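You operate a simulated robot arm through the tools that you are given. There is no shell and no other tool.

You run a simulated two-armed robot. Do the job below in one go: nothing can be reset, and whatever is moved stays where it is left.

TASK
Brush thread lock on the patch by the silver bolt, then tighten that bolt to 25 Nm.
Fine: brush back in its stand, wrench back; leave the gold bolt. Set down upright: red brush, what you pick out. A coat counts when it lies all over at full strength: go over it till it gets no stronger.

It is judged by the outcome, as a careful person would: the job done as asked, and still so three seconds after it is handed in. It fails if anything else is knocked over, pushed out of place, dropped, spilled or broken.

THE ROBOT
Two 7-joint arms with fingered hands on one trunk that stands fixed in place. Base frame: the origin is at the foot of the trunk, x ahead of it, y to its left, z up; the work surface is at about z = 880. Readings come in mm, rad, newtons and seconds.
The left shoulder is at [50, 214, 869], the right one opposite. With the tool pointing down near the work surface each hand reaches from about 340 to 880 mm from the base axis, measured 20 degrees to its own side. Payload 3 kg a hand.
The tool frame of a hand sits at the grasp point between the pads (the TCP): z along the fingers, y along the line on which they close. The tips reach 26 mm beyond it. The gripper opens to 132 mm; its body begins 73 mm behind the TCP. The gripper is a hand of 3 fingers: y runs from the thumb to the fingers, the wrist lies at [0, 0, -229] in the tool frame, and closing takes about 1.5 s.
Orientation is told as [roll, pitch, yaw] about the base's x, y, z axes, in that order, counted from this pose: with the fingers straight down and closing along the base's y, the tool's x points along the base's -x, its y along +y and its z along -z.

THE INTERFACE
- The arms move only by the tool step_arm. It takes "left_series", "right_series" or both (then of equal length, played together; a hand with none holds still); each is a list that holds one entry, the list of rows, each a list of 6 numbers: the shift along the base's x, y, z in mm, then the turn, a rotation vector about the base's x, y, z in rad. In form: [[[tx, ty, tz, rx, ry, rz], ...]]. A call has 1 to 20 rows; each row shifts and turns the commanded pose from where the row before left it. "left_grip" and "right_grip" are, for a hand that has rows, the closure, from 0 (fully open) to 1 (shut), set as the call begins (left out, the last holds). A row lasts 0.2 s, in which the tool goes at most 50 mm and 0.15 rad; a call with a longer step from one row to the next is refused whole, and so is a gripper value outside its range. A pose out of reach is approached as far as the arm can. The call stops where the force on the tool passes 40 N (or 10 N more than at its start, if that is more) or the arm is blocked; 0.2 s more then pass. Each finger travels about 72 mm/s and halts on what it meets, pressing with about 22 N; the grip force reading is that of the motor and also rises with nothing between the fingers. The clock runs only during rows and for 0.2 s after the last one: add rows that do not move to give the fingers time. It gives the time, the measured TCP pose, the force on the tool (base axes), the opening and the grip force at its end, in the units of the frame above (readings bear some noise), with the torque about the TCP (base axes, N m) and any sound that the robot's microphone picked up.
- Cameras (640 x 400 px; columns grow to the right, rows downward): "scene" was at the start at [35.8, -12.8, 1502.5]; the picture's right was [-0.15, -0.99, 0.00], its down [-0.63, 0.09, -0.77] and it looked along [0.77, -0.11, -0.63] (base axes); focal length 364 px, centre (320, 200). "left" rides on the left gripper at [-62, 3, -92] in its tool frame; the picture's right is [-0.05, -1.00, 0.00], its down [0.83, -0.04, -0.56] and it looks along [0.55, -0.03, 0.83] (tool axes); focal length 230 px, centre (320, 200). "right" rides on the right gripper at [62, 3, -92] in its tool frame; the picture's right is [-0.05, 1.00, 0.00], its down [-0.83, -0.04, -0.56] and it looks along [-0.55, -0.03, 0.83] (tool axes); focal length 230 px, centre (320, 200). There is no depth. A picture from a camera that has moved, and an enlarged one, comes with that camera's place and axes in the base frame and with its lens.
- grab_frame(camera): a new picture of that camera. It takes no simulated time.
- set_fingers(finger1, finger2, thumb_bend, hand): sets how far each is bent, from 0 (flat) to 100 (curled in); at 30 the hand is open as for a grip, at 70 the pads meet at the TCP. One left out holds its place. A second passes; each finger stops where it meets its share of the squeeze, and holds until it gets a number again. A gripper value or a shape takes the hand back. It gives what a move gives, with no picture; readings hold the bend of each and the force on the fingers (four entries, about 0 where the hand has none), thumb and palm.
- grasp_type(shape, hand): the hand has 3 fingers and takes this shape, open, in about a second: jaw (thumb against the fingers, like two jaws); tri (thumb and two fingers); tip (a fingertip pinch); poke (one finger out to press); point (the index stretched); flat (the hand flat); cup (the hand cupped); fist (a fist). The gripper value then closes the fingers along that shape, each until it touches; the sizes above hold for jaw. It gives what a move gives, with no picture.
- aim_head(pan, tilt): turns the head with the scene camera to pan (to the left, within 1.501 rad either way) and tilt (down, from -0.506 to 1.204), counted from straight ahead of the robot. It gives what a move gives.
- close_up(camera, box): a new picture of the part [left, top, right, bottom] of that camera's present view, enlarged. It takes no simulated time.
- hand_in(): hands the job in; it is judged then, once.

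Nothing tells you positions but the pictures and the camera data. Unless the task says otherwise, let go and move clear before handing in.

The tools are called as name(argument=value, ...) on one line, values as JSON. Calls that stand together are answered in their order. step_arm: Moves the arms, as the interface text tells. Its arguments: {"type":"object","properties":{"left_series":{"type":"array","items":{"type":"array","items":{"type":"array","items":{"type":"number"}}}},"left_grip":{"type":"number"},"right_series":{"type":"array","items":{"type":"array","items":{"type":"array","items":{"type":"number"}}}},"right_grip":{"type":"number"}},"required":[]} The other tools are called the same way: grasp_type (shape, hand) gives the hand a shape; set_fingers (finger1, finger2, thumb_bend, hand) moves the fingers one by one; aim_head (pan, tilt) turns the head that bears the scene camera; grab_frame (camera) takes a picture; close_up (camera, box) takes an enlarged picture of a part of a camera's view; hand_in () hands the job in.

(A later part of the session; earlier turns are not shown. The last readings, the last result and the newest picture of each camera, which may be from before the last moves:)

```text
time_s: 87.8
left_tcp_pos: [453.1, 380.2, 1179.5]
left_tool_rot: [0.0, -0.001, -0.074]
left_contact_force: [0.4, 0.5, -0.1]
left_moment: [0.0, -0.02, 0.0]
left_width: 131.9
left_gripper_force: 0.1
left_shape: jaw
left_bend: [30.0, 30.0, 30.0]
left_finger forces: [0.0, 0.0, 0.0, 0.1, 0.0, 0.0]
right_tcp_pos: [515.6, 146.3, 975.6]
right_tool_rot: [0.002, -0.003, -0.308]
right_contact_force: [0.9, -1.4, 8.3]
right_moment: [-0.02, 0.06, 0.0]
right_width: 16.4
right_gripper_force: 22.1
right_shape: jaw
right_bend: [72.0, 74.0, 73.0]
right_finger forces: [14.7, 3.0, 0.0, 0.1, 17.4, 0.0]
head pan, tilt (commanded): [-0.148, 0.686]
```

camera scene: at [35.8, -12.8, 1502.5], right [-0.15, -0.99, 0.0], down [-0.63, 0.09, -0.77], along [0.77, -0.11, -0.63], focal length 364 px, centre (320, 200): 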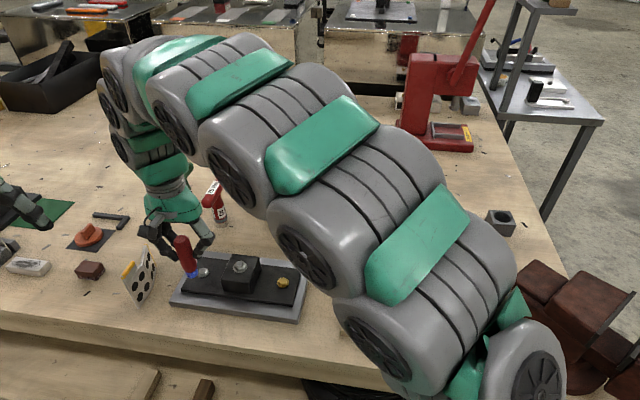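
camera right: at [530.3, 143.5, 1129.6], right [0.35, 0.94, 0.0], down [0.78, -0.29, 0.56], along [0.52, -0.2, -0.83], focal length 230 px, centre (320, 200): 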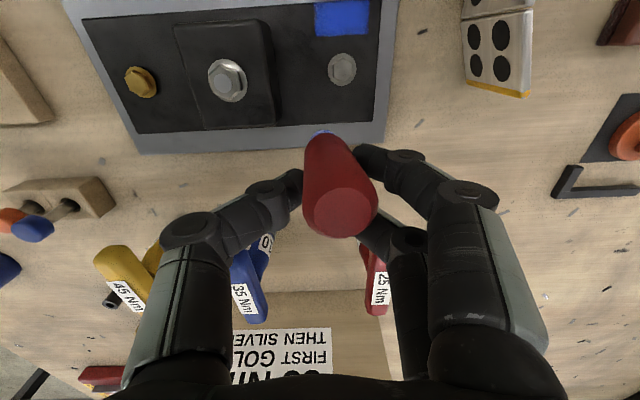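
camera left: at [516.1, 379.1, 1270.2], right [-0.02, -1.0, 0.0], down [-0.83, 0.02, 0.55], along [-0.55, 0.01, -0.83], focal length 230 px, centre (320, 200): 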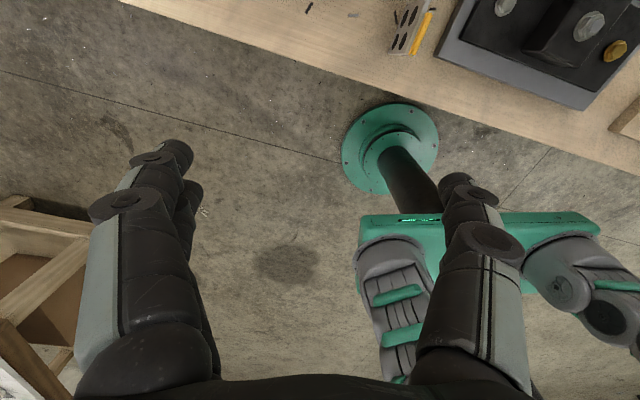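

step_arm(right_series=[[[-2.9, 0.9, 0, 0, 0, 0], [5.7, -1.8, 0, 0, 0, 0], [-2.8, 0.9, 0, 0, 0, 0], [1, 3.3, 1.5, 0, 0, 0], [1.1, 3.4, -1.5, 0, 0, 0], [-2.9, 0.9, 0, 0, 0, 0], [5.7, -1.8, 0, 0, 0, 0], [-2.8, 0.9, 0, 0, 0, 0], [1, 3.3, 1.5, 0, 0, 0], [1.1, 3.4, -1.5, 0, 0, 0], [-2.9, 0.9, 0, 0, 0, 0], [5.7, -1.8, 0, 0, 0, 0], [-2.8, 0.9, 0, 0, 0, 0], [1, 3.3, 1.5, 0, 0, 0], [1.1, 3.4, -1.5, 0, 0, 0], [-2.9, 0.9, 0, 0, 0, 0], [5.7, -1.8, 0, 0, 0, 0], [-2.8, 0.9, 0, 0, 0, 0]]])

step_arm(right_series=[[[1, 3.3, 1.5, 0, 0, 0], [1.1, 3.4, -1.5, 0, 0, 0], [-2.9, 0.9, 0, 0, 0, 0], [5.7, -1.8, 0, 0, 0, 0], [-2.8, 0.9, 0, 0, 0, 0], [1, 2.5, 1.5, 0, 0, 0], [1, 2.5, -1.5, 0, 0, 0], [-2.9, 0.9, 0, 0, 0, 0], [5.7, -1.8, 0, 0, 0, 0], [-2.8, 0.9, 0, 0, 0, 0]]])

step_arm(right_series=[[[0, 0, 5, 0, 0, 0], [15, -10, 25, 0, 0, 0], [25, -20, 20, 0, 0, 0], [30, -22, 10, 0, 0, 0]]])

close_up(camera="scene", box=[180, 275, 220, 297])

grab_frame(camera="right")

```text
time_s: 91.6
left_tcp_pos: [453.6, 380.1, 1180.0]
left_tool_rot: [-0.001, -0.002, -0.072]
left_contact_force: [0.2, 0.3, -0.4]
left_moment: [-0.02, 0.01, 0.01]
left_width: 132.0
left_gripper_force: 0.1
left_shape: jaw
left_bend: [30.0, 30.0, 30.0]
left_finger forces: [0.0, 0.1, 0.0, 0.0, 0.1, 0.1]
right_tcp_pos: [521.5, 166.6, 976.1]
right_tool_rot: [0.002, -0.001, -0.31]
right_contact_force: [0.3, -1.3, 7.7]
right_moment: [-0.09, 0.06, -0.02]
right_width: 16.7
right_gripper_force: 22.1
right_shape: jaw
right_bend: [71.0, 74.0, 74.0]
right_finger forces: [16.0, 0.0, 0.0, 0.0, 21.1, 0.0]
head pan, tilt (commanded): [-0.148, 0.686]
```

```text
time_s: 93.8
left_tcp_pos: [454.0, 380.9, 1179.7]
left_tool_rot: [0.002, -0.001, -0.073]
left_contact_force: [1.0, 0.0, -0.6]
left_moment: [-0.01, -0.02, 0.01]
left_width: 131.9
left_gripper_force: 0.0
left_shape: jaw
left_bend: [30.0, 30.0, 30.0]
left_finger forces: [0.0, 0.0, 0.0, 0.1, 0.1, 0.1]
right_tcp_pos: [525.8, 178.1, 976.6]
right_tool_rot: [0.002, -0.002, -0.308]
right_contact_force: [-0.3, 0.1, 2.7]
right_moment: [0.06, 0.01, -0.02]
right_width: 15.9
right_gripper_force: 21.4
right_shape: jaw
right_bend: [71.0, 74.0, 73.0]
right_finger forces: [15.0, 0.0, 0.0, 0.1, 16.4, 0.0]
head pan, tilt (commanded): [-0.148, 0.686]
```

```text
time_s: 94.8
left_tcp_pos: [452.7, 380.9, 1179.8]
left_tool_rot: [0.0, -0.002, -0.072]
left_contact_force: [0.2, 0.2, -0.6]
left_moment: [0.01, 0.03, 0.02]
left_width: 131.9
left_gripper_force: 0.0
left_shape: jaw
left_bend: [30.0, 30.0, 30.0]
left_finger forces: [0.0, 0.0, 0.0, 0.1, 0.0, 0.1]
right_tcp_pos: [597.0, 124.9, 1036.9]
right_tool_rot: [0.003, -0.003, -0.308]
right_contact_force: [0.7, -0.4, 0.0]
right_moment: [0.02, 0.0, 0.01]
right_width: 15.9
right_gripper_force: 22.2
right_shape: jaw
right_bend: [71.0, 74.0, 73.0]
right_finger forces: [14.8, 0.0, 0.0, 0.1, 15.3, 0.0]
head pan, tilt (commanded): [-0.148, 0.686]
```

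```text
16.00 times, centred on (200, 286) of scene
camera zoom: at [35.8, -12.8, 1502.5], right [-0.15, -0.99, 0.0], down [-0.63, 0.09, -0.77], along [0.77, -0.11, -0.63], focal length 5821 px, centre (2240, -1176)
```

zoom: 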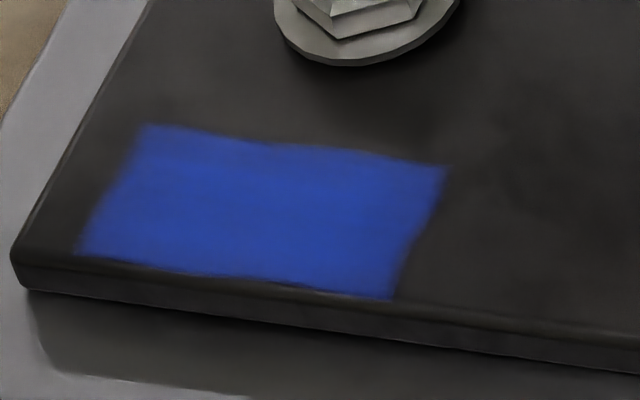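

```text
taken
camera right: at [538.5, 146.6, 1129.7], right [0.35, 0.94, 0.0], down [0.78, -0.3, 0.56], along [0.52, -0.19, -0.83], focal length 230 px, centre (320, 200)
```

right: 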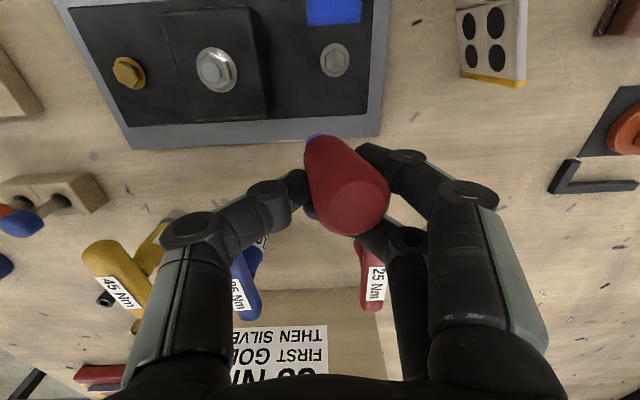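

The last pass changed nothing visible, so the coat is saturating; but to be sure it isn't just a drying brush, I'll re-grip, re-dip and do one more pass. First back to the stand, since only one finger and the thumb hold it well now.

step_arm(right_series=[[[0, 0, 32, 0, 0, 0], [0, 0, 32, 0, 0, 0], [1, -44.6, 0, 0, 0, 0], [1, -44.6, 0, 0, 0, 0], [1, -44.6, 0, 0, 0, 0], [1, -44.6, 0, 0, 0, 0], [1, -44.6, 0, 0, 0, 0], [1, -44.6, 0, 0, 0, 0], [1, -44.6, 0, 0, 0, 0], [1, -44.6, 0, 0, 0, 0], [1, -44.6, 0, 0, 0, 0], [1, -44.6, 0, 0, 0, 0], [1, -44.6, 0, 0, 0, 0], [1, -44.6, 0, 0, 0, 0], [1, -44.6, 0, 0, 0, 0], [1, -44.6, 0, 0, 0, 0], [1, -44.6, 0, 0, 0, 0], [0, 0, -35, 0, 0, 0], [0, 0, -30, 0, 0, 0], [0, 0, 0, 0, 0, 0]]])

grab_frame(camera="right")

close_up(camera="scene", box=[460, 130, 560, 250])

close_up(camera="scene", box=[180, 275, 220, 297])

```text
time_s: 99.0
left_tcp_pos: [453.3, 380.9, 1180.6]
left_tool_rot: [0.0, -0.002, -0.073]
left_contact_force: [0.1, 0.5, -0.4]
left_moment: [0.03, -0.05, 0.03]
left_width: 132.0
left_gripper_force: 0.0
left_shape: jaw
left_bend: [30.0, 30.0, 30.0]
left_finger forces: [0.0, 0.0, 0.0, 0.1, 0.0, 0.0]
right_tcp_pos: [612.3, -543.9, 1036.9]
right_tool_rot: [0.002, -0.002, -0.309]
right_contact_force: [-0.2, 0.5, 0.7]
right_moment: [-0.01, 0.03, -0.01]
right_width: 15.5
right_gripper_force: 22.0
right_shape: jaw
right_bend: [71.0, 74.0, 73.0]
right_finger forces: [14.5, 0.0, 0.0, 0.0, 15.2, 0.0]
head pan, tilt (commanded): [-0.148, 0.686]
```

```text
taken
camera right: at [554.0, -522.3, 1130.3], right [0.35, 0.94, 0.0], down [0.78, -0.29, 0.56], along [0.52, -0.2, -0.83], focal length 230 px, centre (320, 200)
```

right: 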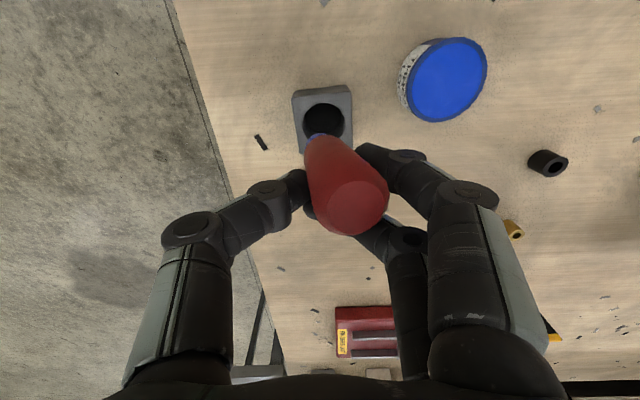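

```text
3.33 times, centred on (510, 190) of scene
camera zoom: at [35.8, -12.8, 1502.5], right [-0.15, -0.99, 0.0], down [-0.63, 0.09, -0.77], along [0.77, -0.11, -0.63], focal length 1213 px, centre (-313, 233)
```

zoom: 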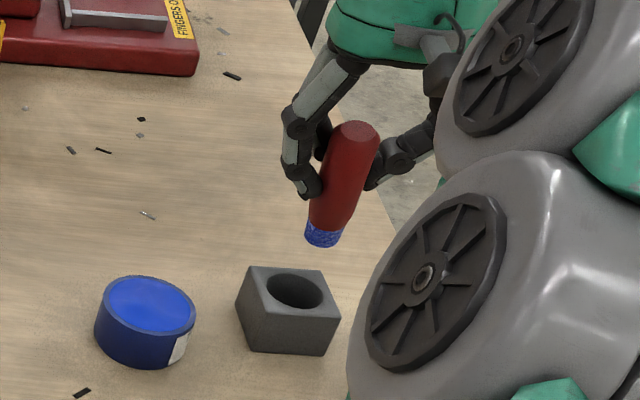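

```text
16.00 times, centred on (200, 286) of scene
camera zoom: at [35.8, -12.8, 1502.5], right [-0.15, -0.99, 0.0], down [-0.63, 0.09, -0.77], along [0.77, -0.11, -0.63], focal length 5821 px, centre (2240, -1176)
```

zoom: 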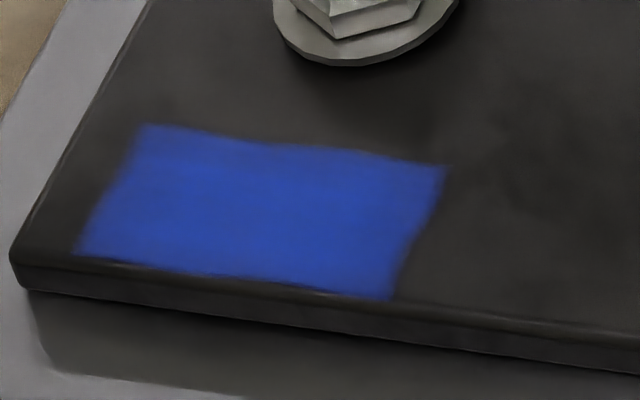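

step_arm(right_series=[[[2, -4, 0, 0.06, 0.05, 0], [2, -4, 0, 0.06, 0.05, 0], [0, 0, 0, 0, 0, 0]]])

grab_frame(camera="right")

close_up(camera="scene", box=[460, 130, 560, 250])

```text
time_s: 99.8
left_tcp_pos: [453.0, 380.7, 1180.5]
left_tool_rot: [0.0, -0.003, -0.073]
left_contact_force: [0.5, -0.2, -0.2]
left_moment: [-0.05, -0.02, -0.01]
left_width: 131.8
left_gripper_force: 0.1
left_shape: jaw
left_bend: [30.0, 30.0, 30.0]
left_finger forces: [0.0, 0.0, 0.0, 0.0, 0.1, 0.0]
right_tcp_pos: [614.5, -551.5, 1034.2]
right_tool_rot: [0.089, 0.129, -0.304]
right_contact_force: [-0.7, 0.0, -0.4]
right_moment: [-0.01, 0.01, -0.01]
right_width: 15.7
right_gripper_force: 21.9
right_shape: jaw
right_bend: [71.0, 74.0, 73.0]
right_finger forces: [14.2, 0.0, 0.0, 0.0, 15.1, 0.0]
head pan, tilt (commanded): [-0.148, 0.686]
```

```text
taken
camera right: at [567.0, -541.7, 1136.3], right [0.36, 0.93, 0.08], down [0.83, -0.36, 0.44], along [0.43, -0.09, -0.9], focal length 230 px, centre (320, 200)
```

right: 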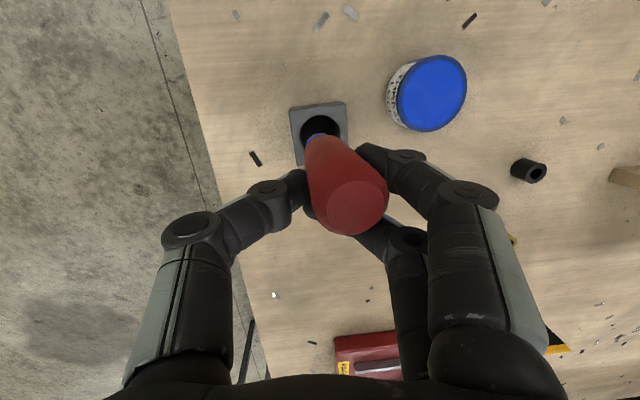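

```text
3.33 times, centred on (510, 190) of scene
camera zoom: at [35.8, -12.8, 1502.5], right [-0.15, -0.99, 0.0], down [-0.63, 0.09, -0.77], along [0.77, -0.11, -0.63], focal length 1213 px, centre (-313, 233)
```

zoom: 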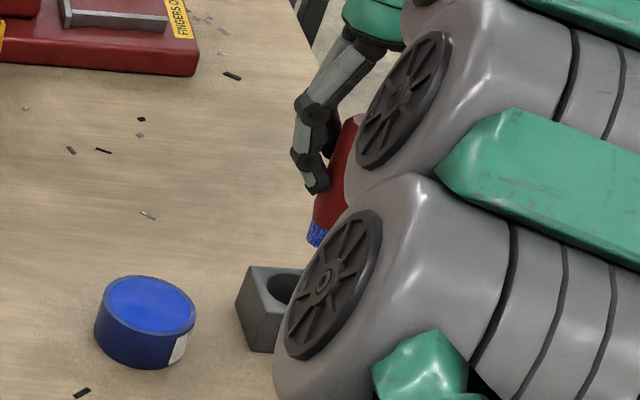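

step_arm(right_series=[[[3, 3, -10, 0, 0, 0], [0, 0, -12, 0, 0, 0], [0, 0, -12, 0, 0, 0], [0, 0, 0, 0, 0, 0]]])

close_up(camera="right", box=[250, 60, 430, 240])

close_up(camera="scene", box=[460, 150, 560, 250])

```text
time_s: 100.8
left_tcp_pos: [453.2, 380.0, 1179.8]
left_tool_rot: [-0.001, -0.003, -0.073]
left_contact_force: [-0.2, -0.3, -0.7]
left_moment: [-0.02, 0.03, 0.01]
left_width: 132.1
left_gripper_force: 0.0
left_shape: jaw
left_bend: [30.0, 30.0, 30.0]
left_finger forces: [0.1, 0.1, 0.0, 0.0, 0.0, 0.0]
right_tcp_pos: [618.2, -547.3, 1002.1]
right_tool_rot: [0.085, 0.13, -0.304]
right_contact_force: [0.5, 1.3, -0.8]
right_moment: [0.0, 0.0, 0.0]
right_width: 16.0
right_gripper_force: 21.9
right_shape: jaw
right_bend: [71.0, 74.0, 73.0]
right_finger forces: [14.2, 0.0, 0.0, 0.1, 15.0, 0.1]
head pan, tilt (commanded): [-0.148, 0.686]
```

```text
2.22 times, centred on (340, 150) of right
camera zoom: at [569.1, -538.0, 1101.9], right [0.36, 0.93, 0.08], down [0.83, -0.35, 0.44], along [0.44, -0.09, -0.9], focal length 511 px, centre (276, 311)
```

zoom: 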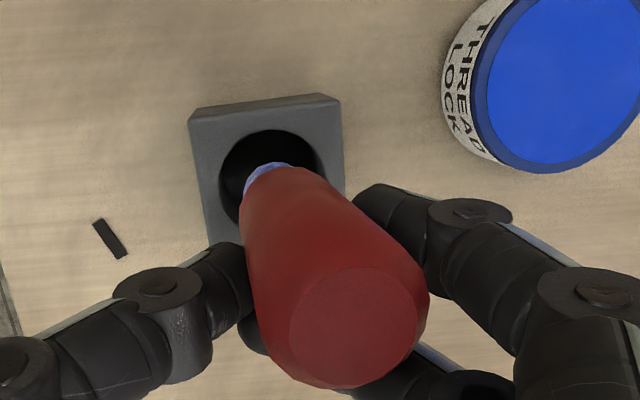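

```text
4.00 times, centred on (510, 200) of scene
camera zoom: at [35.8, -12.8, 1502.5], right [-0.15, -0.99, 0.0], down [-0.63, 0.09, -0.77], along [0.77, -0.11, -0.63], focal length 1455 px, centre (-440, 200)
```

zoom: 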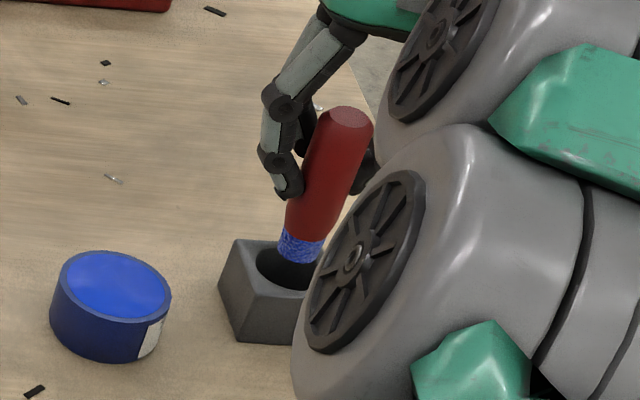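

step_arm(right_series=[[[-4, 3, 0, 0, 0, 0], [0, 0, -12, 0, 0, 0], [0, 0, -12, 0, 0, 0], [0, 0, -10, 0, 0, 0], [0, 0, 0, 0, 0, 0]]])

close_up(camera="right", box=[250, 60, 430, 240])

close_up(camera="scene", box=[460, 150, 560, 250])

```text
time_s: 102.0
left_tcp_pos: [453.2, 380.9, 1180.8]
left_tool_rot: [-0.001, -0.001, -0.073]
left_contact_force: [-0.3, -0.7, 1.2]
left_moment: [-0.01, 0.01, -0.05]
left_width: 131.9
left_gripper_force: 0.1
left_shape: jaw
left_bend: [30.0, 30.0, 30.0]
left_finger forces: [0.0, 0.0, 0.1, 0.0, 0.0, 0.0]
right_tcp_pos: [613.2, -543.7, 967.1]
right_tool_rot: [0.087, 0.13, -0.305]
right_contact_force: [0.1, -0.1, 0.0]
right_moment: [0.0, -0.04, 0.0]
right_width: 15.3
right_gripper_force: 22.0
right_shape: jaw
right_bend: [71.0, 74.0, 73.0]
right_finger forces: [14.1, 0.0, 0.0, 0.0, 14.8, 0.1]
head pan, tilt (commanded): [-0.148, 0.686]
```

```text
2.22 times, centred on (340, 150) of right
camera zoom: at [565.2, -534.0, 1067.6], right [0.36, 0.93, 0.08], down [0.83, -0.35, 0.44], along [0.44, -0.09, -0.9], focal length 511 px, centre (276, 311)
```

zoom: 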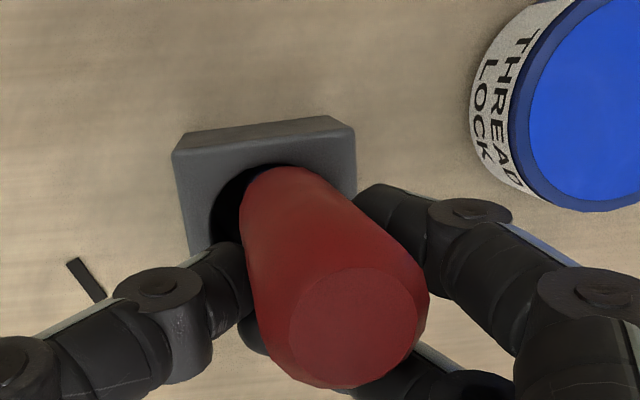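

```text
4.00 times, centred on (510, 200) of scene
camera zoom: at [35.8, -12.8, 1502.5], right [-0.15, -0.99, 0.0], down [-0.63, 0.09, -0.77], along [0.77, -0.11, -0.63], focal length 1455 px, centre (-440, 200)
```

zoom: 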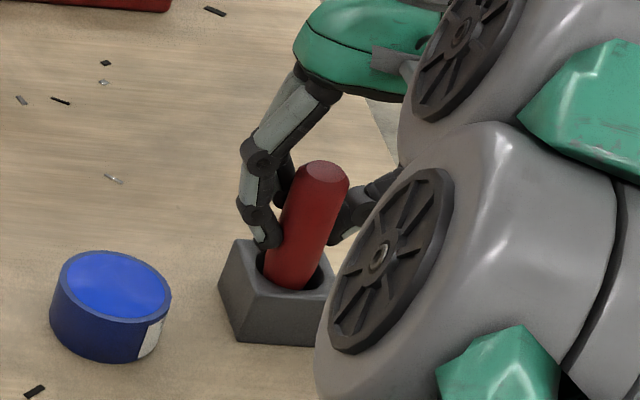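

step_arm(right_series=[[[0, 0, -6, 0, 0, 0], [0, 0, -5, 0, 0, 0], [0, 0, 0, 0, 0, 0]]])

close_up(camera="scene", box=[460, 150, 560, 250])

```text
time_s: 102.8
left_tcp_pos: [453.2, 380.4, 1179.4]
left_tool_rot: [0.0, -0.001, -0.074]
left_contact_force: [0.0, -0.3, -0.4]
left_moment: [0.02, 0.02, 0.02]
left_width: 131.6
left_gripper_force: 0.0
left_shape: jaw
left_bend: [30.0, 30.0, 30.0]
left_finger forces: [0.0, 0.1, 0.1, 0.1, 0.0, 0.0]
right_tcp_pos: [614.3, -545.8, 954.9]
right_tool_rot: [0.089, 0.129, -0.304]
right_contact_force: [0.4, -1.1, 0.9]
right_moment: [0.01, -0.04, -0.01]
right_width: 15.8
right_gripper_force: 22.5
right_shape: jaw
right_bend: [71.0, 74.0, 73.0]
right_finger forces: [14.1, 0.0, 0.0, 0.1, 15.6, 0.1]
head pan, tilt (commanded): [-0.148, 0.686]
```

```text
4.00 times, centred on (510, 200) of scene
camera zoom: at [35.8, -12.8, 1502.5], right [-0.15, -0.99, 0.0], down [-0.63, 0.09, -0.77], along [0.77, -0.11, -0.63], focal length 1455 px, centre (-440, 200)
```

zoom: 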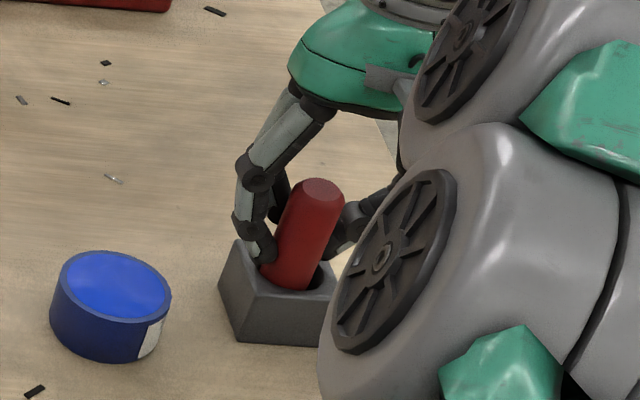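

step_arm(right_series=[[[0, 0, 0, 0, 0, 0], [0, 0, 0, 0, 0, 0], [0, 0, 0, 0, 0, 0], [0, 0, 0, 0, 0, 0]]], right_grip=0.6)

step_arm(right_series=[[[0, 0, 3, -0.06, -0.05, 0], [0, 0, 0, -0.06, -0.05, 0], [0, 2, 0, 0, 0, 0], [0, 0, 0, 0, 0, 0]]])

grab_frame(camera="right")

close_up(camera="scene", box=[460, 150, 560, 250])

```text
time_s: 103.8
left_tcp_pos: [453.0, 381.5, 1180.3]
left_tool_rot: [0.001, -0.003, -0.075]
left_contact_force: [-0.2, 0.2, -0.6]
left_moment: [0.01, -0.01, 0.02]
left_width: 131.6
left_gripper_force: 0.1
left_shape: jaw
left_bend: [30.0, 30.0, 30.0]
left_finger forces: [0.1, 0.0, 0.0, 0.1, 0.1, 0.1]
right_tcp_pos: [612.8, -544.0, 954.2]
right_tool_rot: [0.088, 0.129, -0.303]
right_contact_force: [0.3, -0.4, 0.0]
right_moment: [0.02, -0.01, 0.0]
right_width: 52.5
right_gripper_force: 0.0
right_shape: jaw
right_bend: [73.0, 73.0, 70.0]
right_finger forces: [0.0, 0.1, 0.0, 0.0, 0.0, 0.0]
head pan, tilt (commanded): [-0.148, 0.686]
```

```text
time_s: 104.8
left_tcp_pos: [453.5, 381.5, 1181.4]
left_tool_rot: [0.0, -0.001, -0.072]
left_contact_force: [0.2, 0.3, -0.9]
left_moment: [0.0, 0.01, 0.01]
left_width: 131.9
left_gripper_force: 0.1
left_shape: jaw
left_bend: [30.0, 30.0, 30.0]
left_finger forces: [0.0, 0.0, 0.0, 0.1, 0.0, 0.0]
right_tcp_pos: [613.2, -543.0, 958.2]
right_tool_rot: [0.0, -0.001, -0.311]
right_contact_force: [0.0, -0.4, 0.0]
right_moment: [0.03, 0.01, -0.02]
right_width: 52.6
right_gripper_force: 0.0
right_shape: jaw
right_bend: [73.0, 73.0, 70.0]
right_finger forces: [0.0, 0.0, 0.0, 0.0, 0.0, 0.0]
head pan, tilt (commanded): [-0.148, 0.686]
```

```text
taken
camera right: at [555.5, -520.8, 1051.5], right [0.35, 0.94, 0.0], down [0.78, -0.29, 0.56], along [0.52, -0.2, -0.83], focal length 230 px, centre (320, 200)
```

right: 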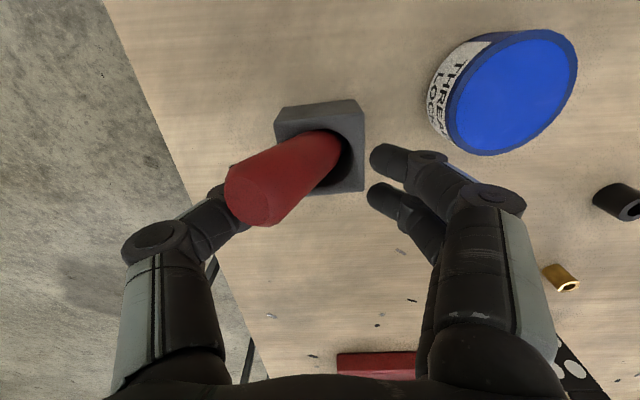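

```text
4.00 times, centred on (510, 200) of scene
camera zoom: at [35.8, -12.8, 1502.5], right [-0.15, -0.99, 0.0], down [-0.63, 0.09, -0.77], along [0.77, -0.11, -0.63], focal length 1455 px, centre (-440, 200)
```

zoom: 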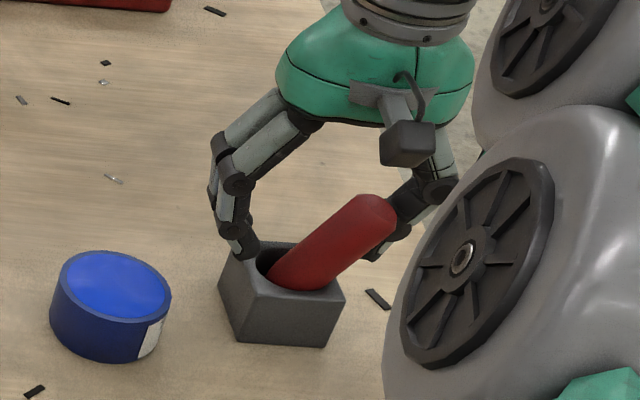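

step_arm(right_series=[[[0, 0, 0, 0, 0, 0], [0, 0, 0, 0, 0, 0], [0, 0, 0, 0, 0, 0], [0, 0, 0, 0, 0, 0], [0, 0, 0, 0, 0, -0.105], [0, 0, 0, 0, 0, -0.105], [-1, 0, 0, 0, 0, -0.105], [0, 0, 0, 0, 0, 0]]], right_grip=0.2)

grab_frame(camera="right")

```text
time_s: 106.6
left_tcp_pos: [452.6, 381.6, 1180.3]
left_tool_rot: [-0.003, 0.001, -0.073]
left_contact_force: [-0.2, -0.2, -0.8]
left_moment: [0.0, 0.0, 0.01]
left_width: 131.8
left_gripper_force: 0.1
left_shape: jaw
left_bend: [30.0, 30.0, 30.0]
left_finger forces: [0.0, 0.1, 0.0, 0.0, 0.1, 0.0]
right_tcp_pos: [612.2, -543.1, 956.9]
right_tool_rot: [0.003, -0.002, -0.629]
right_contact_force: [0.9, 0.3, -0.4]
right_moment: [0.0, -0.01, 0.0]
right_width: 105.0
right_gripper_force: 0.0
right_shape: jaw
right_bend: [59.0, 59.0, 56.0]
right_finger forces: [0.0, 0.1, 0.0, 0.0, 0.0, 0.0]
head pan, tilt (commanded): [-0.148, 0.686]
```

```text
taken
camera right: at [564.4, -504.5, 1051.3], right [0.63, 0.78, 0.0], down [0.65, -0.52, 0.56], along [0.43, -0.35, -0.83], focal length 230 px, centre (320, 200)
```

right: 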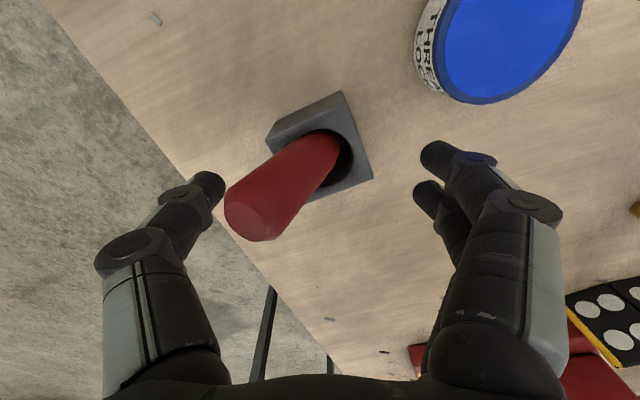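

step_arm(right_series=[[[0, 0, 0, 0, 0, 0], [0, 0, 0, 0, 0, 0], [0, 0, 0, 0, 0, 0], [0, 0, 0, 0, 0, 0], [0, 0, 0, 0, 0, 0], [0, 0, 0, 0, 0, 0], [0, 0, 0, 0, 0, 0], [0, 0, 15, 0, 0, 0], [0, 0, 25, 0, 0, 0], [0, 0, 30, 0, 0, 0], [0, 0, 30, 0, 0, 0], [1, 28, 0, 0, 0, 0.1], [2, 28, 0, 0, 0, 0.1], [1, 28, 0, 0, 0, 0.12], [1, 26, 0, 0, 0, 0], [0, 0, -30, 0, 0, 0], [0, 0, -15, 0, 0, 0], [0, 0, 0, 0, 0, 0]]], right_grip=1.0)

grab_frame(camera="right")

close_up(camera="scene", box=[420, 150, 520, 250])

```text
time_s: 110.4
left_tcp_pos: [453.4, 380.2, 1179.8]
left_tool_rot: [0.0, -0.002, -0.075]
left_contact_force: [-0.1, 0.8, 0.5]
left_moment: [0.01, 0.02, 0.02]
left_width: 132.0
left_gripper_force: 0.0
left_shape: jaw
left_bend: [30.0, 30.0, 30.0]
left_finger forces: [0.0, 0.0, 0.1, 0.0, 0.0, 0.0]
right_tcp_pos: [616.1, -432.3, 1014.9]
right_tool_rot: [0.002, -0.003, -0.304]
right_contact_force: [-0.5, -0.3, -0.9]
right_moment: [0.0, 0.01, -0.01]
right_width: 10.3
right_gripper_force: 22.1
right_shape: jaw
right_bend: [71.0, 70.0, 71.0]
right_finger forces: [14.8, 0.0, 0.0, 0.0, 17.9, 0.1]
head pan, tilt (commanded): [-0.148, 0.686]
```

```text
taken
camera right: at [558.8, -412.0, 1108.0], right [0.35, 0.94, 0.0], down [0.78, -0.29, 0.56], along [0.52, -0.19, -0.83], focal length 230 px, centre (320, 200)
```

right: 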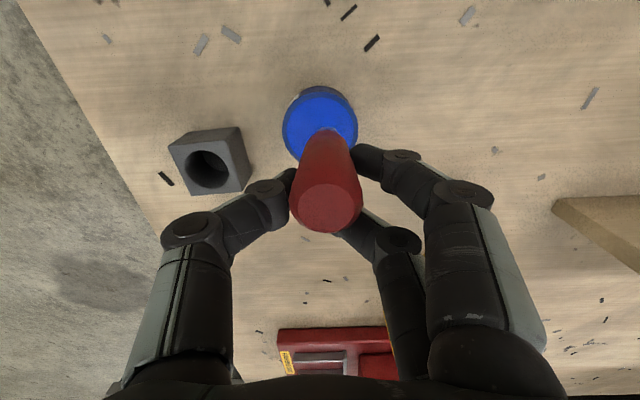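

```text
4.00 times, centred on (470, 200) of scene
camera zoom: at [35.8, -12.8, 1502.5], right [-0.15, -0.99, 0.0], down [-0.63, 0.09, -0.77], along [0.77, -0.11, -0.63], focal length 1455 px, centre (-280, 200)
```

zoom: 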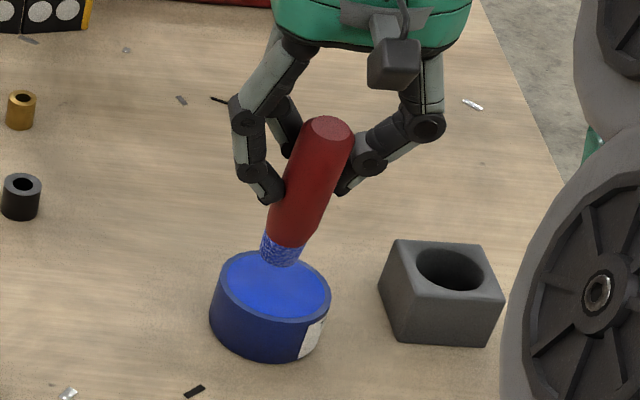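

The brush is now held off-centre (one finger not bearing), so before dipping I'll go back to the stand and take a better grip.

step_arm(right_series=[[[0, 0, 20, 0, 0, 0], [0, 0, 15, 0, 0, 0], [0, -28, 0, 0, 0, 0], [0, -28, 0, 0, 0, 0], [0, -28, 0, 0, 0, 0], [1, -28, 0, 0, 0, 0], [0, 0, -20, 0, 0, 0], [0, 0, -20, 0, 0, 0], [0, 0, 0, 0, 0, 0]]])

close_up(camera="right", box=[220, 60, 420, 260])

close_up(camera="scene", box=[460, 150, 560, 250])

```text
time_s: 112.4
left_tcp_pos: [452.4, 380.5, 1180.9]
left_tool_rot: [-0.001, 0.0, -0.072]
left_contact_force: [0.0, -0.1, 0.5]
left_moment: [0.01, -0.05, -0.02]
left_width: 131.7
left_gripper_force: 0.1
left_shape: jaw
left_bend: [30.0, 30.0, 30.0]
left_finger forces: [0.0, 0.0, 0.1, 0.0, 0.0, 0.0]
right_tcp_pos: [619.1, -543.6, 1008.2]
right_tool_rot: [0.001, -0.002, -0.306]
right_contact_force: [0.1, 0.8, -1.2]
right_moment: [-0.01, -0.01, 0.01]
right_width: 10.2
right_gripper_force: 22.6
right_shape: jaw
right_bend: [71.0, 70.0, 71.0]
right_finger forces: [14.5, 0.1, 0.0, 0.0, 18.0, 0.1]
head pan, tilt (commanded): [-0.148, 0.686]
```

```text
2.00 times, centred on (320, 160) of right
camera zoom: at [560.8, -522.5, 1101.0], right [0.35, 0.94, 0.0], down [0.78, -0.29, 0.56], along [0.52, -0.19, -0.83], focal length 460 px, centre (320, 280)
```

zoom: 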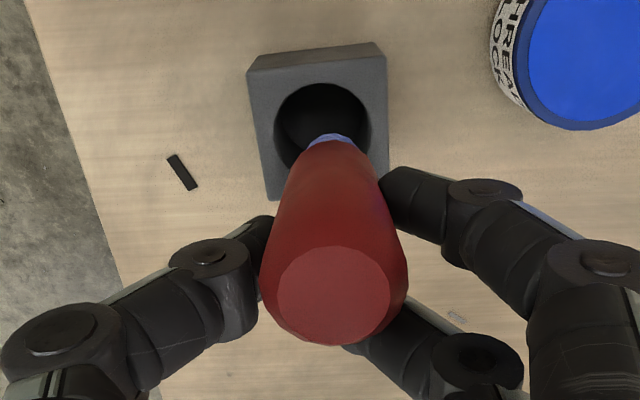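

```text
4.00 times, centred on (510, 200) of scene
camera zoom: at [35.8, -12.8, 1502.5], right [-0.15, -0.99, 0.0], down [-0.63, 0.09, -0.77], along [0.77, -0.11, -0.63], focal length 1455 px, centre (-440, 200)
```

zoom: 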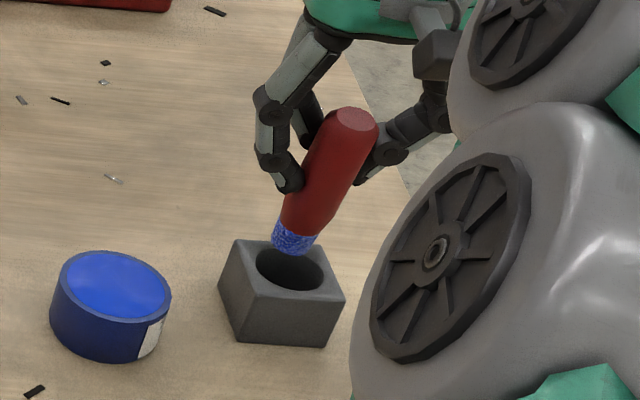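

step_arm(right_series=[[[-3, -3.5, 0, 0, 0, 0], [0, 0, -12, 0, 0, 0], [0, 0, -12, 0, 0, 0], [0, 0, -12, 0, 0, 0], [0, 0, -8, 0, 0, 0], [0, 0, 0, 0, 0, 0]]])

close_up(camera="right", box=[220, 60, 420, 260])

close_up(camera="scene", box=[460, 150, 560, 250])

```text
time_s: 113.8
left_tcp_pos: [453.7, 380.9, 1180.8]
left_tool_rot: [-0.002, 0.0, -0.075]
left_contact_force: [0.7, 0.0, 0.2]
left_moment: [0.03, 0.01, -0.02]
left_width: 132.0
left_gripper_force: 0.1
left_shape: jaw
left_bend: [30.0, 30.0, 30.0]
left_finger forces: [0.0, 0.1, 0.1, 0.0, 0.1, 0.1]
right_tcp_pos: [616.3, -547.5, 962.7]
right_tool_rot: [0.003, -0.003, -0.305]
right_contact_force: [-0.1, 0.2, -0.4]
right_moment: [0.02, 0.04, -0.02]
right_width: 10.2
right_gripper_force: 21.9
right_shape: jaw
right_bend: [71.0, 70.0, 71.0]
right_finger forces: [14.7, 0.0, 0.0, 0.0, 17.9, 0.0]
head pan, tilt (commanded): [-0.148, 0.686]
```

```text
2.00 times, centred on (320, 160) of right
camera zoom: at [557.5, -526.7, 1057.4], right [0.35, 0.94, 0.0], down [0.78, -0.29, 0.56], along [0.52, -0.19, -0.83], focal length 460 px, centre (320, 280)
```

zoom: 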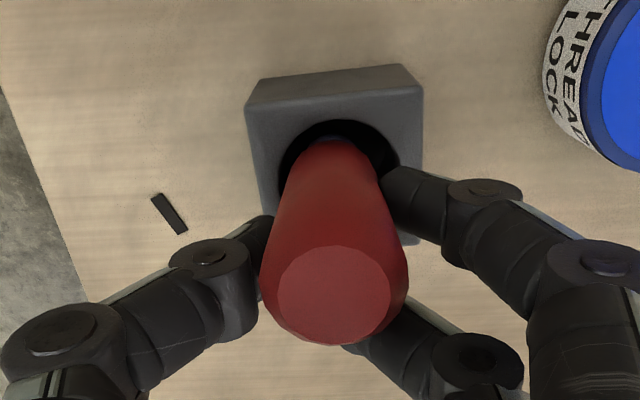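

```text
4.00 times, centred on (510, 200) of scene
camera zoom: at [35.8, -12.8, 1502.5], right [-0.15, -0.99, 0.0], down [-0.63, 0.09, -0.77], along [0.77, -0.11, -0.63], focal length 1455 px, centre (-440, 200)
```

zoom: 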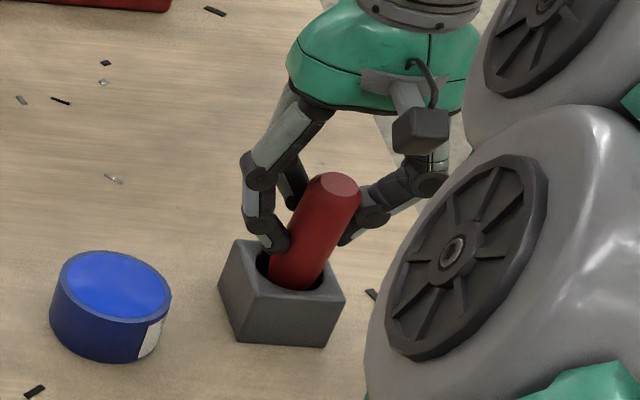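

step_arm(right_series=[[[0, 0, -5, 0, 0, 0], [0, 0, 0, 0, 0, 0]]])

step_arm(right_series=[[[0, 0, 0, 0, 0, 0], [0, 0, 0, 0, 0, 0], [0, 0, 0, 0, 0, 0], [0, 0, 0, 0, 0, 0], [0, 0, 0, 0, 0, 0], [0, 0, 0, 0, 0, 0]]], right_grip=0.2)

grab_frame(camera="right")

close_up(camera="scene", box=[460, 150, 560, 250])

```text
time_s: 114.4
left_tcp_pos: [453.5, 379.3, 1181.4]
left_tool_rot: [-0.001, -0.003, -0.072]
left_contact_force: [0.0, 0.2, -0.4]
left_moment: [0.01, 0.0, -0.01]
left_width: 131.9
left_gripper_force: 0.0
left_shape: jaw
left_bend: [30.0, 30.0, 30.0]
left_finger forces: [0.1, 0.0, 0.1, 0.0, 0.1, 0.1]
right_tcp_pos: [615.4, -549.3, 958.5]
right_tool_rot: [0.002, 0.0, -0.304]
right_contact_force: [-0.2, -0.2, -0.2]
right_moment: [-0.01, -0.02, 0.0]
right_width: 10.4
right_gripper_force: 22.3
right_shape: jaw
right_bend: [71.0, 70.0, 71.0]
right_finger forces: [14.6, 0.0, 0.1, 0.0, 17.9, 0.1]
head pan, tilt (commanded): [-0.148, 0.686]
```

```text
time_s: 115.8
left_tcp_pos: [453.3, 381.2, 1179.5]
left_tool_rot: [0.001, -0.001, -0.073]
left_contact_force: [-0.2, 0.7, 0.3]
left_moment: [0.0, -0.04, -0.02]
left_width: 132.0
left_gripper_force: 0.1
left_shape: jaw
left_bend: [30.0, 30.0, 30.0]
left_finger forces: [0.0, 0.0, 0.0, 0.0, 0.0, 0.0]
right_tcp_pos: [615.6, -548.4, 957.5]
right_tool_rot: [0.001, -0.001, -0.306]
right_contact_force: [-0.6, 0.4, 0.5]
right_moment: [-0.01, -0.03, -0.02]
right_width: 105.2
right_gripper_force: 0.0
right_shape: jaw
right_bend: [59.0, 59.0, 56.0]
right_finger forces: [0.0, 0.0, 0.0, 0.0, 0.0, 0.0]
head pan, tilt (commanded): [-0.148, 0.686]
```

```text
taken
camera right: at [557.5, -527.0, 1052.0], right [0.35, 0.94, 0.0], down [0.78, -0.29, 0.56], along [0.52, -0.19, -0.83], focal length 230 px, centre (320, 200)
```

right: 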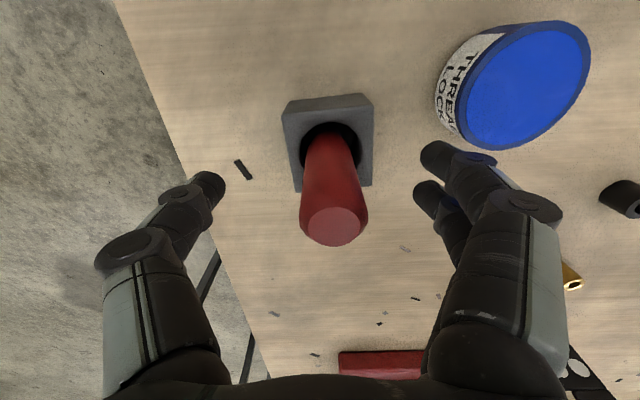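

```text
4.00 times, centred on (510, 200) of scene
camera zoom: at [35.8, -12.8, 1502.5], right [-0.15, -0.99, 0.0], down [-0.63, 0.09, -0.77], along [0.77, -0.11, -0.63], focal length 1455 px, centre (-440, 200)
```

zoom: 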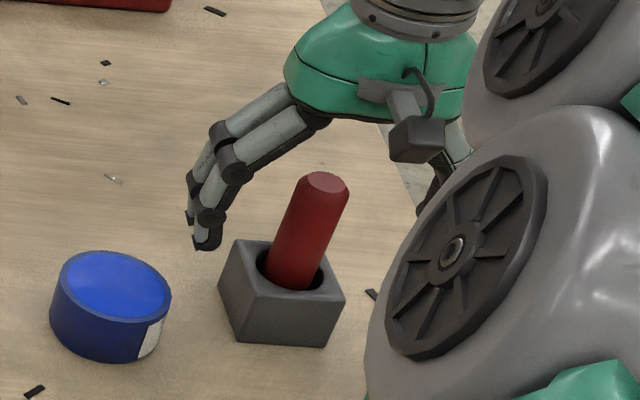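

The brush now stands upright by itself. I'll centre the hand on it and close.

step_arm(right_series=[[[-2.5, 4, 0, 0, 0, 0], [-3, 4.5, 0, 0, 0, 0], [0, 0, 0, 0, 0, 0]]])

grab_frame(camera="right")

step_arm(right_series=[[[0, 0, 0, 0, 0, 0], [0, 0, 0, 0, 0, 0], [0, 0, 0, 0, 0, 0], [0, 0, 0, 0, 0, 0], [0, 0, 0, 0, 0, 0], [0, 0, 0, 0, 0, 0], [0, 0, 0, 0, 0, 0]]], right_grip=1.0)

grab_frame(camera="right")

```text
time_s: 116.6
left_tcp_pos: [453.3, 380.8, 1180.3]
left_tool_rot: [0.001, -0.002, -0.074]
left_contact_force: [-1.5, -0.1, -0.6]
left_moment: [0.0, 0.02, 0.02]
left_width: 131.9
left_gripper_force: 0.1
left_shape: jaw
left_bend: [30.0, 30.0, 30.0]
left_finger forces: [0.0, 0.0, 0.0, 0.1, 0.0, 0.0]
right_tcp_pos: [609.6, -539.0, 959.7]
right_tool_rot: [0.003, -0.004, -0.305]
right_contact_force: [-0.5, -1.1, 0.4]
right_moment: [0.0, -0.02, -0.03]
right_width: 105.5
right_gripper_force: 0.1
right_shape: jaw
right_bend: [59.0, 59.0, 56.0]
right_finger forces: [0.0, 0.0, 0.1, 0.0, 0.0, 0.1]
head pan, tilt (commanded): [-0.148, 0.686]
```

```text
taken
camera right: at [551.8, -518.8, 1052.5], right [0.35, 0.94, 0.0], down [0.78, -0.29, 0.56], along [0.52, -0.19, -0.83], focal length 230 px, centre (320, 200)
```

right: 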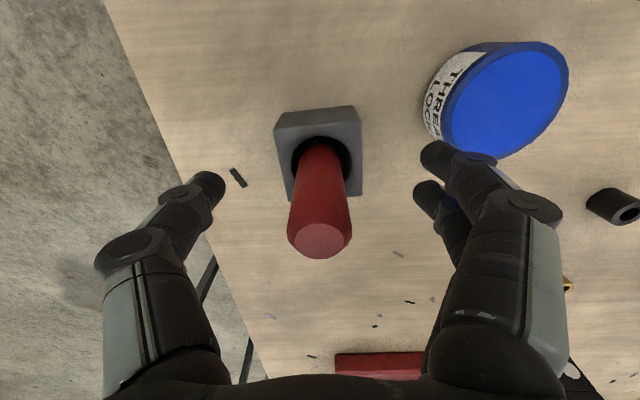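

```text
time_s: 118.2
left_tcp_pos: [453.5, 379.9, 1180.4]
left_tool_rot: [0.001, -0.003, -0.074]
left_contact_force: [0.6, -0.1, 0.5]
left_moment: [0.01, 0.01, 0.03]
left_width: 132.1
left_gripper_force: 0.1
left_shape: jaw
left_bend: [30.0, 30.0, 30.0]
left_finger forces: [0.1, 0.1, 0.0, 0.1, 0.0, 0.0]
right_tcp_pos: [609.3, -541.1, 959.0]
right_tool_rot: [0.003, -0.002, -0.307]
right_contact_force: [-0.5, -0.4, -0.1]
right_moment: [0.03, -0.01, -0.01]
right_width: 17.5
right_gripper_force: 22.1
right_shape: jaw
right_bend: [71.0, 73.0, 70.0]
right_finger forces: [8.1, 10.8, 0.0, 0.0, 18.8, 0.0]
head pan, tilt (commanded): [-0.148, 0.686]
```

```text
taken
camera right: at [551.8, -518.7, 1052.3], right [0.35, 0.94, 0.0], down [0.78, -0.29, 0.56], along [0.52, -0.19, -0.83], focal length 230 px, centre (320, 200)
```

right: 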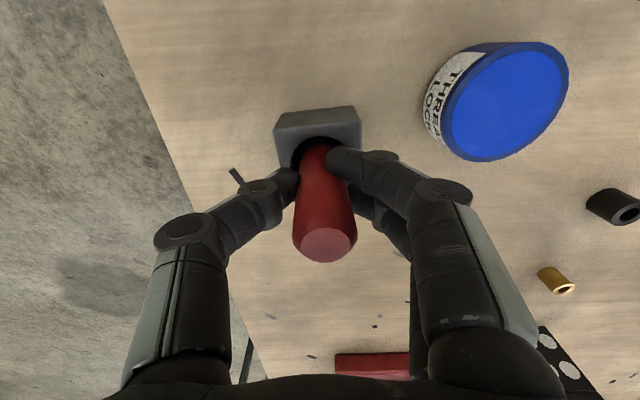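

Good balanced grip. Dip again, lightly.

step_arm(right_series=[[[0, 0, 15, 0, 0, 0], [0, 0, 25, 0, 0, 0], [0, 0, 30, 0, 0, 0], [0, 0, 30, 0, 0, 0], [2, 27, 0, 0, 0, 0], [2, 27, 0, 0, 0, 0], [2, 27, 0, 0, 0, 0], [1, 27, 0, 0, 0, 0], [0, 0, -30, 0, 0, 0], [0, 0, -25, 0, 0, 0], [0, 0, -12, 0, 0, 0], [0, 0, -4, 0, 0, 0], [0, 0, 0, 0, 0, 0]]])

close_up(camera="scene", box=[420, 150, 520, 250])

```text
time_s: 121.0
left_tcp_pos: [453.3, 380.6, 1179.7]
left_tool_rot: [-0.001, -0.002, -0.073]
left_contact_force: [-0.3, 0.2, 0.4]
left_moment: [-0.03, 0.01, 0.0]
left_width: 131.8
left_gripper_force: 0.0
left_shape: jaw
left_bend: [30.0, 30.0, 30.0]
left_finger forces: [0.0, 0.0, 0.1, 0.0, 0.1, 0.0]
right_tcp_pos: [616.0, -431.6, 989.5]
right_tool_rot: [0.003, -0.005, -0.306]
right_contact_force: [-3.5, 0.0, 15.9]
right_moment: [-0.02, 0.01, 0.01]
right_width: 17.8
right_gripper_force: 22.0
right_shape: jaw
right_bend: [72.0, 73.0, 71.0]
right_finger forces: [11.6, 12.9, 0.1, 0.1, 24.1, 0.0]
head pan, tilt (commanded): [-0.148, 0.686]
```

```text
4.00 times, centred on (470, 200) of scene
camera zoom: at [35.5, -12.7, 1502.5], right [-0.15, -0.99, 0.0], down [-0.63, 0.09, -0.77], along [0.77, -0.11, -0.63], focal length 1455 px, centre (-280, 200)
```

zoom: 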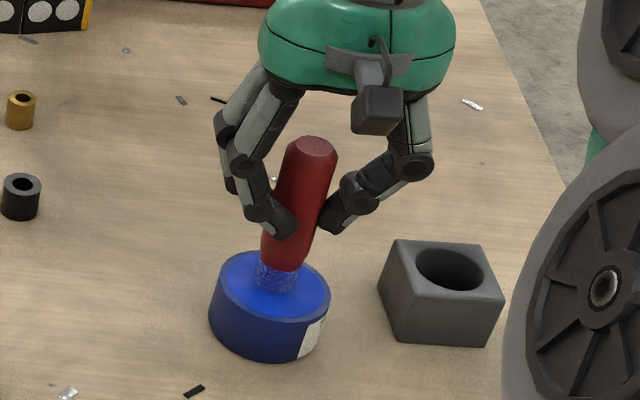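

step_arm(right_series=[[[0, 0, 6, 0, 0, 0], [0, 0, 14, 0, 0, 0], [0, 0, 20, 0, 0, 0], [0, 0, 35, 0, 0, 0], [0, 0, 35, 0, 0, 0], [-6.5, 42.6, 0, 0, 0, 0], [-6.5, 42.6, 0, 0, 0, 0], [-6.5, 42.6, 0, 0, 0, 0], [-6.5, 42.6, 0, 0, 0, 0], [-6.5, 42.6, 0, 0, 0, 0], [-6.5, 42.6, 0, 0, 0, 0], [-6.5, 42.6, 0, 0, 0, 0], [-6.5, 42.6, 0, 0, 0, 0], [-6.5, 42.6, 0, 0, 0, 0], [-6.5, 42.6, 0, 0, 0, 0], [-6.5, 42.6, 0, 0, 0, 0], [-6.5, 42.6, 0, 0, 0, 0], [-6.5, 42.6, 0, 0, 0, 0], [-6.5, 42.6, 0, 0, 0, 0]]])

step_arm(right_series=[[[0, 0, -45, 0, 0, 0], [0, 0, -40, 0, 0, 0], [0, 0, -20, 0, 0, 0], [0, 0, 0, 0, 0, 0]]])

close_up(camera="scene", box=[150, 210, 260, 305])

```text
time_s: 125.0
left_tcp_pos: [454.0, 380.7, 1179.5]
left_tool_rot: [-0.001, -0.003, -0.073]
left_contact_force: [0.2, -0.6, -0.1]
left_moment: [-0.01, 0.03, 0.0]
left_width: 132.1
left_gripper_force: 0.1
left_shape: jaw
left_bend: [30.0, 30.0, 30.0]
left_finger forces: [0.0, 0.0, 0.0, 0.0, 0.0, 0.1]
right_tcp_pos: [525.2, 165.3, 1098.3]
right_tool_rot: [0.001, -0.002, -0.306]
right_contact_force: [0.5, -0.5, 0.2]
right_moment: [0.03, 0.02, 0.04]
right_width: 17.3
right_gripper_force: 22.1
right_shape: jaw
right_bend: [72.0, 73.0, 71.0]
right_finger forces: [8.7, 12.0, 0.0, 0.0, 18.8, 0.0]
head pan, tilt (commanded): [-0.148, 0.686]
```

```text
time_s: 126.0
left_tcp_pos: [452.7, 381.0, 1180.0]
left_tool_rot: [0.0, -0.002, -0.073]
left_contact_force: [0.3, 0.4, 0.5]
left_moment: [0.02, 0.02, 0.01]
left_width: 131.9
left_gripper_force: 0.0
left_shape: jaw
left_bend: [30.0, 30.0, 30.0]
left_finger forces: [0.0, 0.1, 0.1, 0.0, 0.1, 0.0]
right_tcp_pos: [525.3, 162.5, 993.8]
right_tool_rot: [0.002, -0.001, -0.305]
right_contact_force: [0.1, -1.4, 0.2]
right_moment: [0.01, 0.0, -0.01]
right_width: 17.4
right_gripper_force: 21.8
right_shape: jaw
right_bend: [72.0, 73.0, 71.0]
right_finger forces: [8.2, 11.9, 0.0, 0.0, 18.9, 0.0]
head pan, tilt (commanded): [-0.148, 0.686]
```

```text
4.21 times, centred on (205, 258) of scene
camera zoom: at [35.8, -12.8, 1502.5], right [-0.15, -0.99, 0.0], down [-0.63, 0.09, -0.77], along [0.77, -0.11, -0.63], focal length 1532 px, centre (804, -42)
```

zoom: 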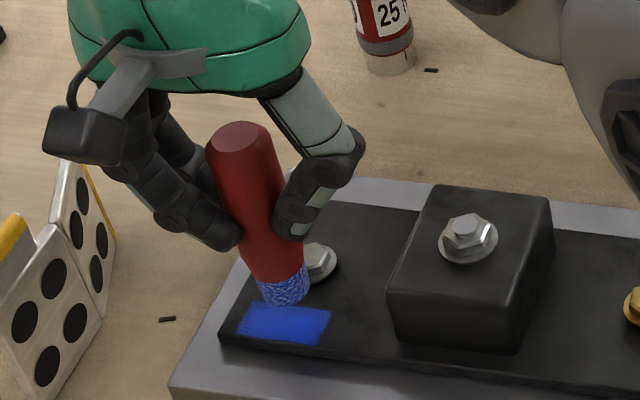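

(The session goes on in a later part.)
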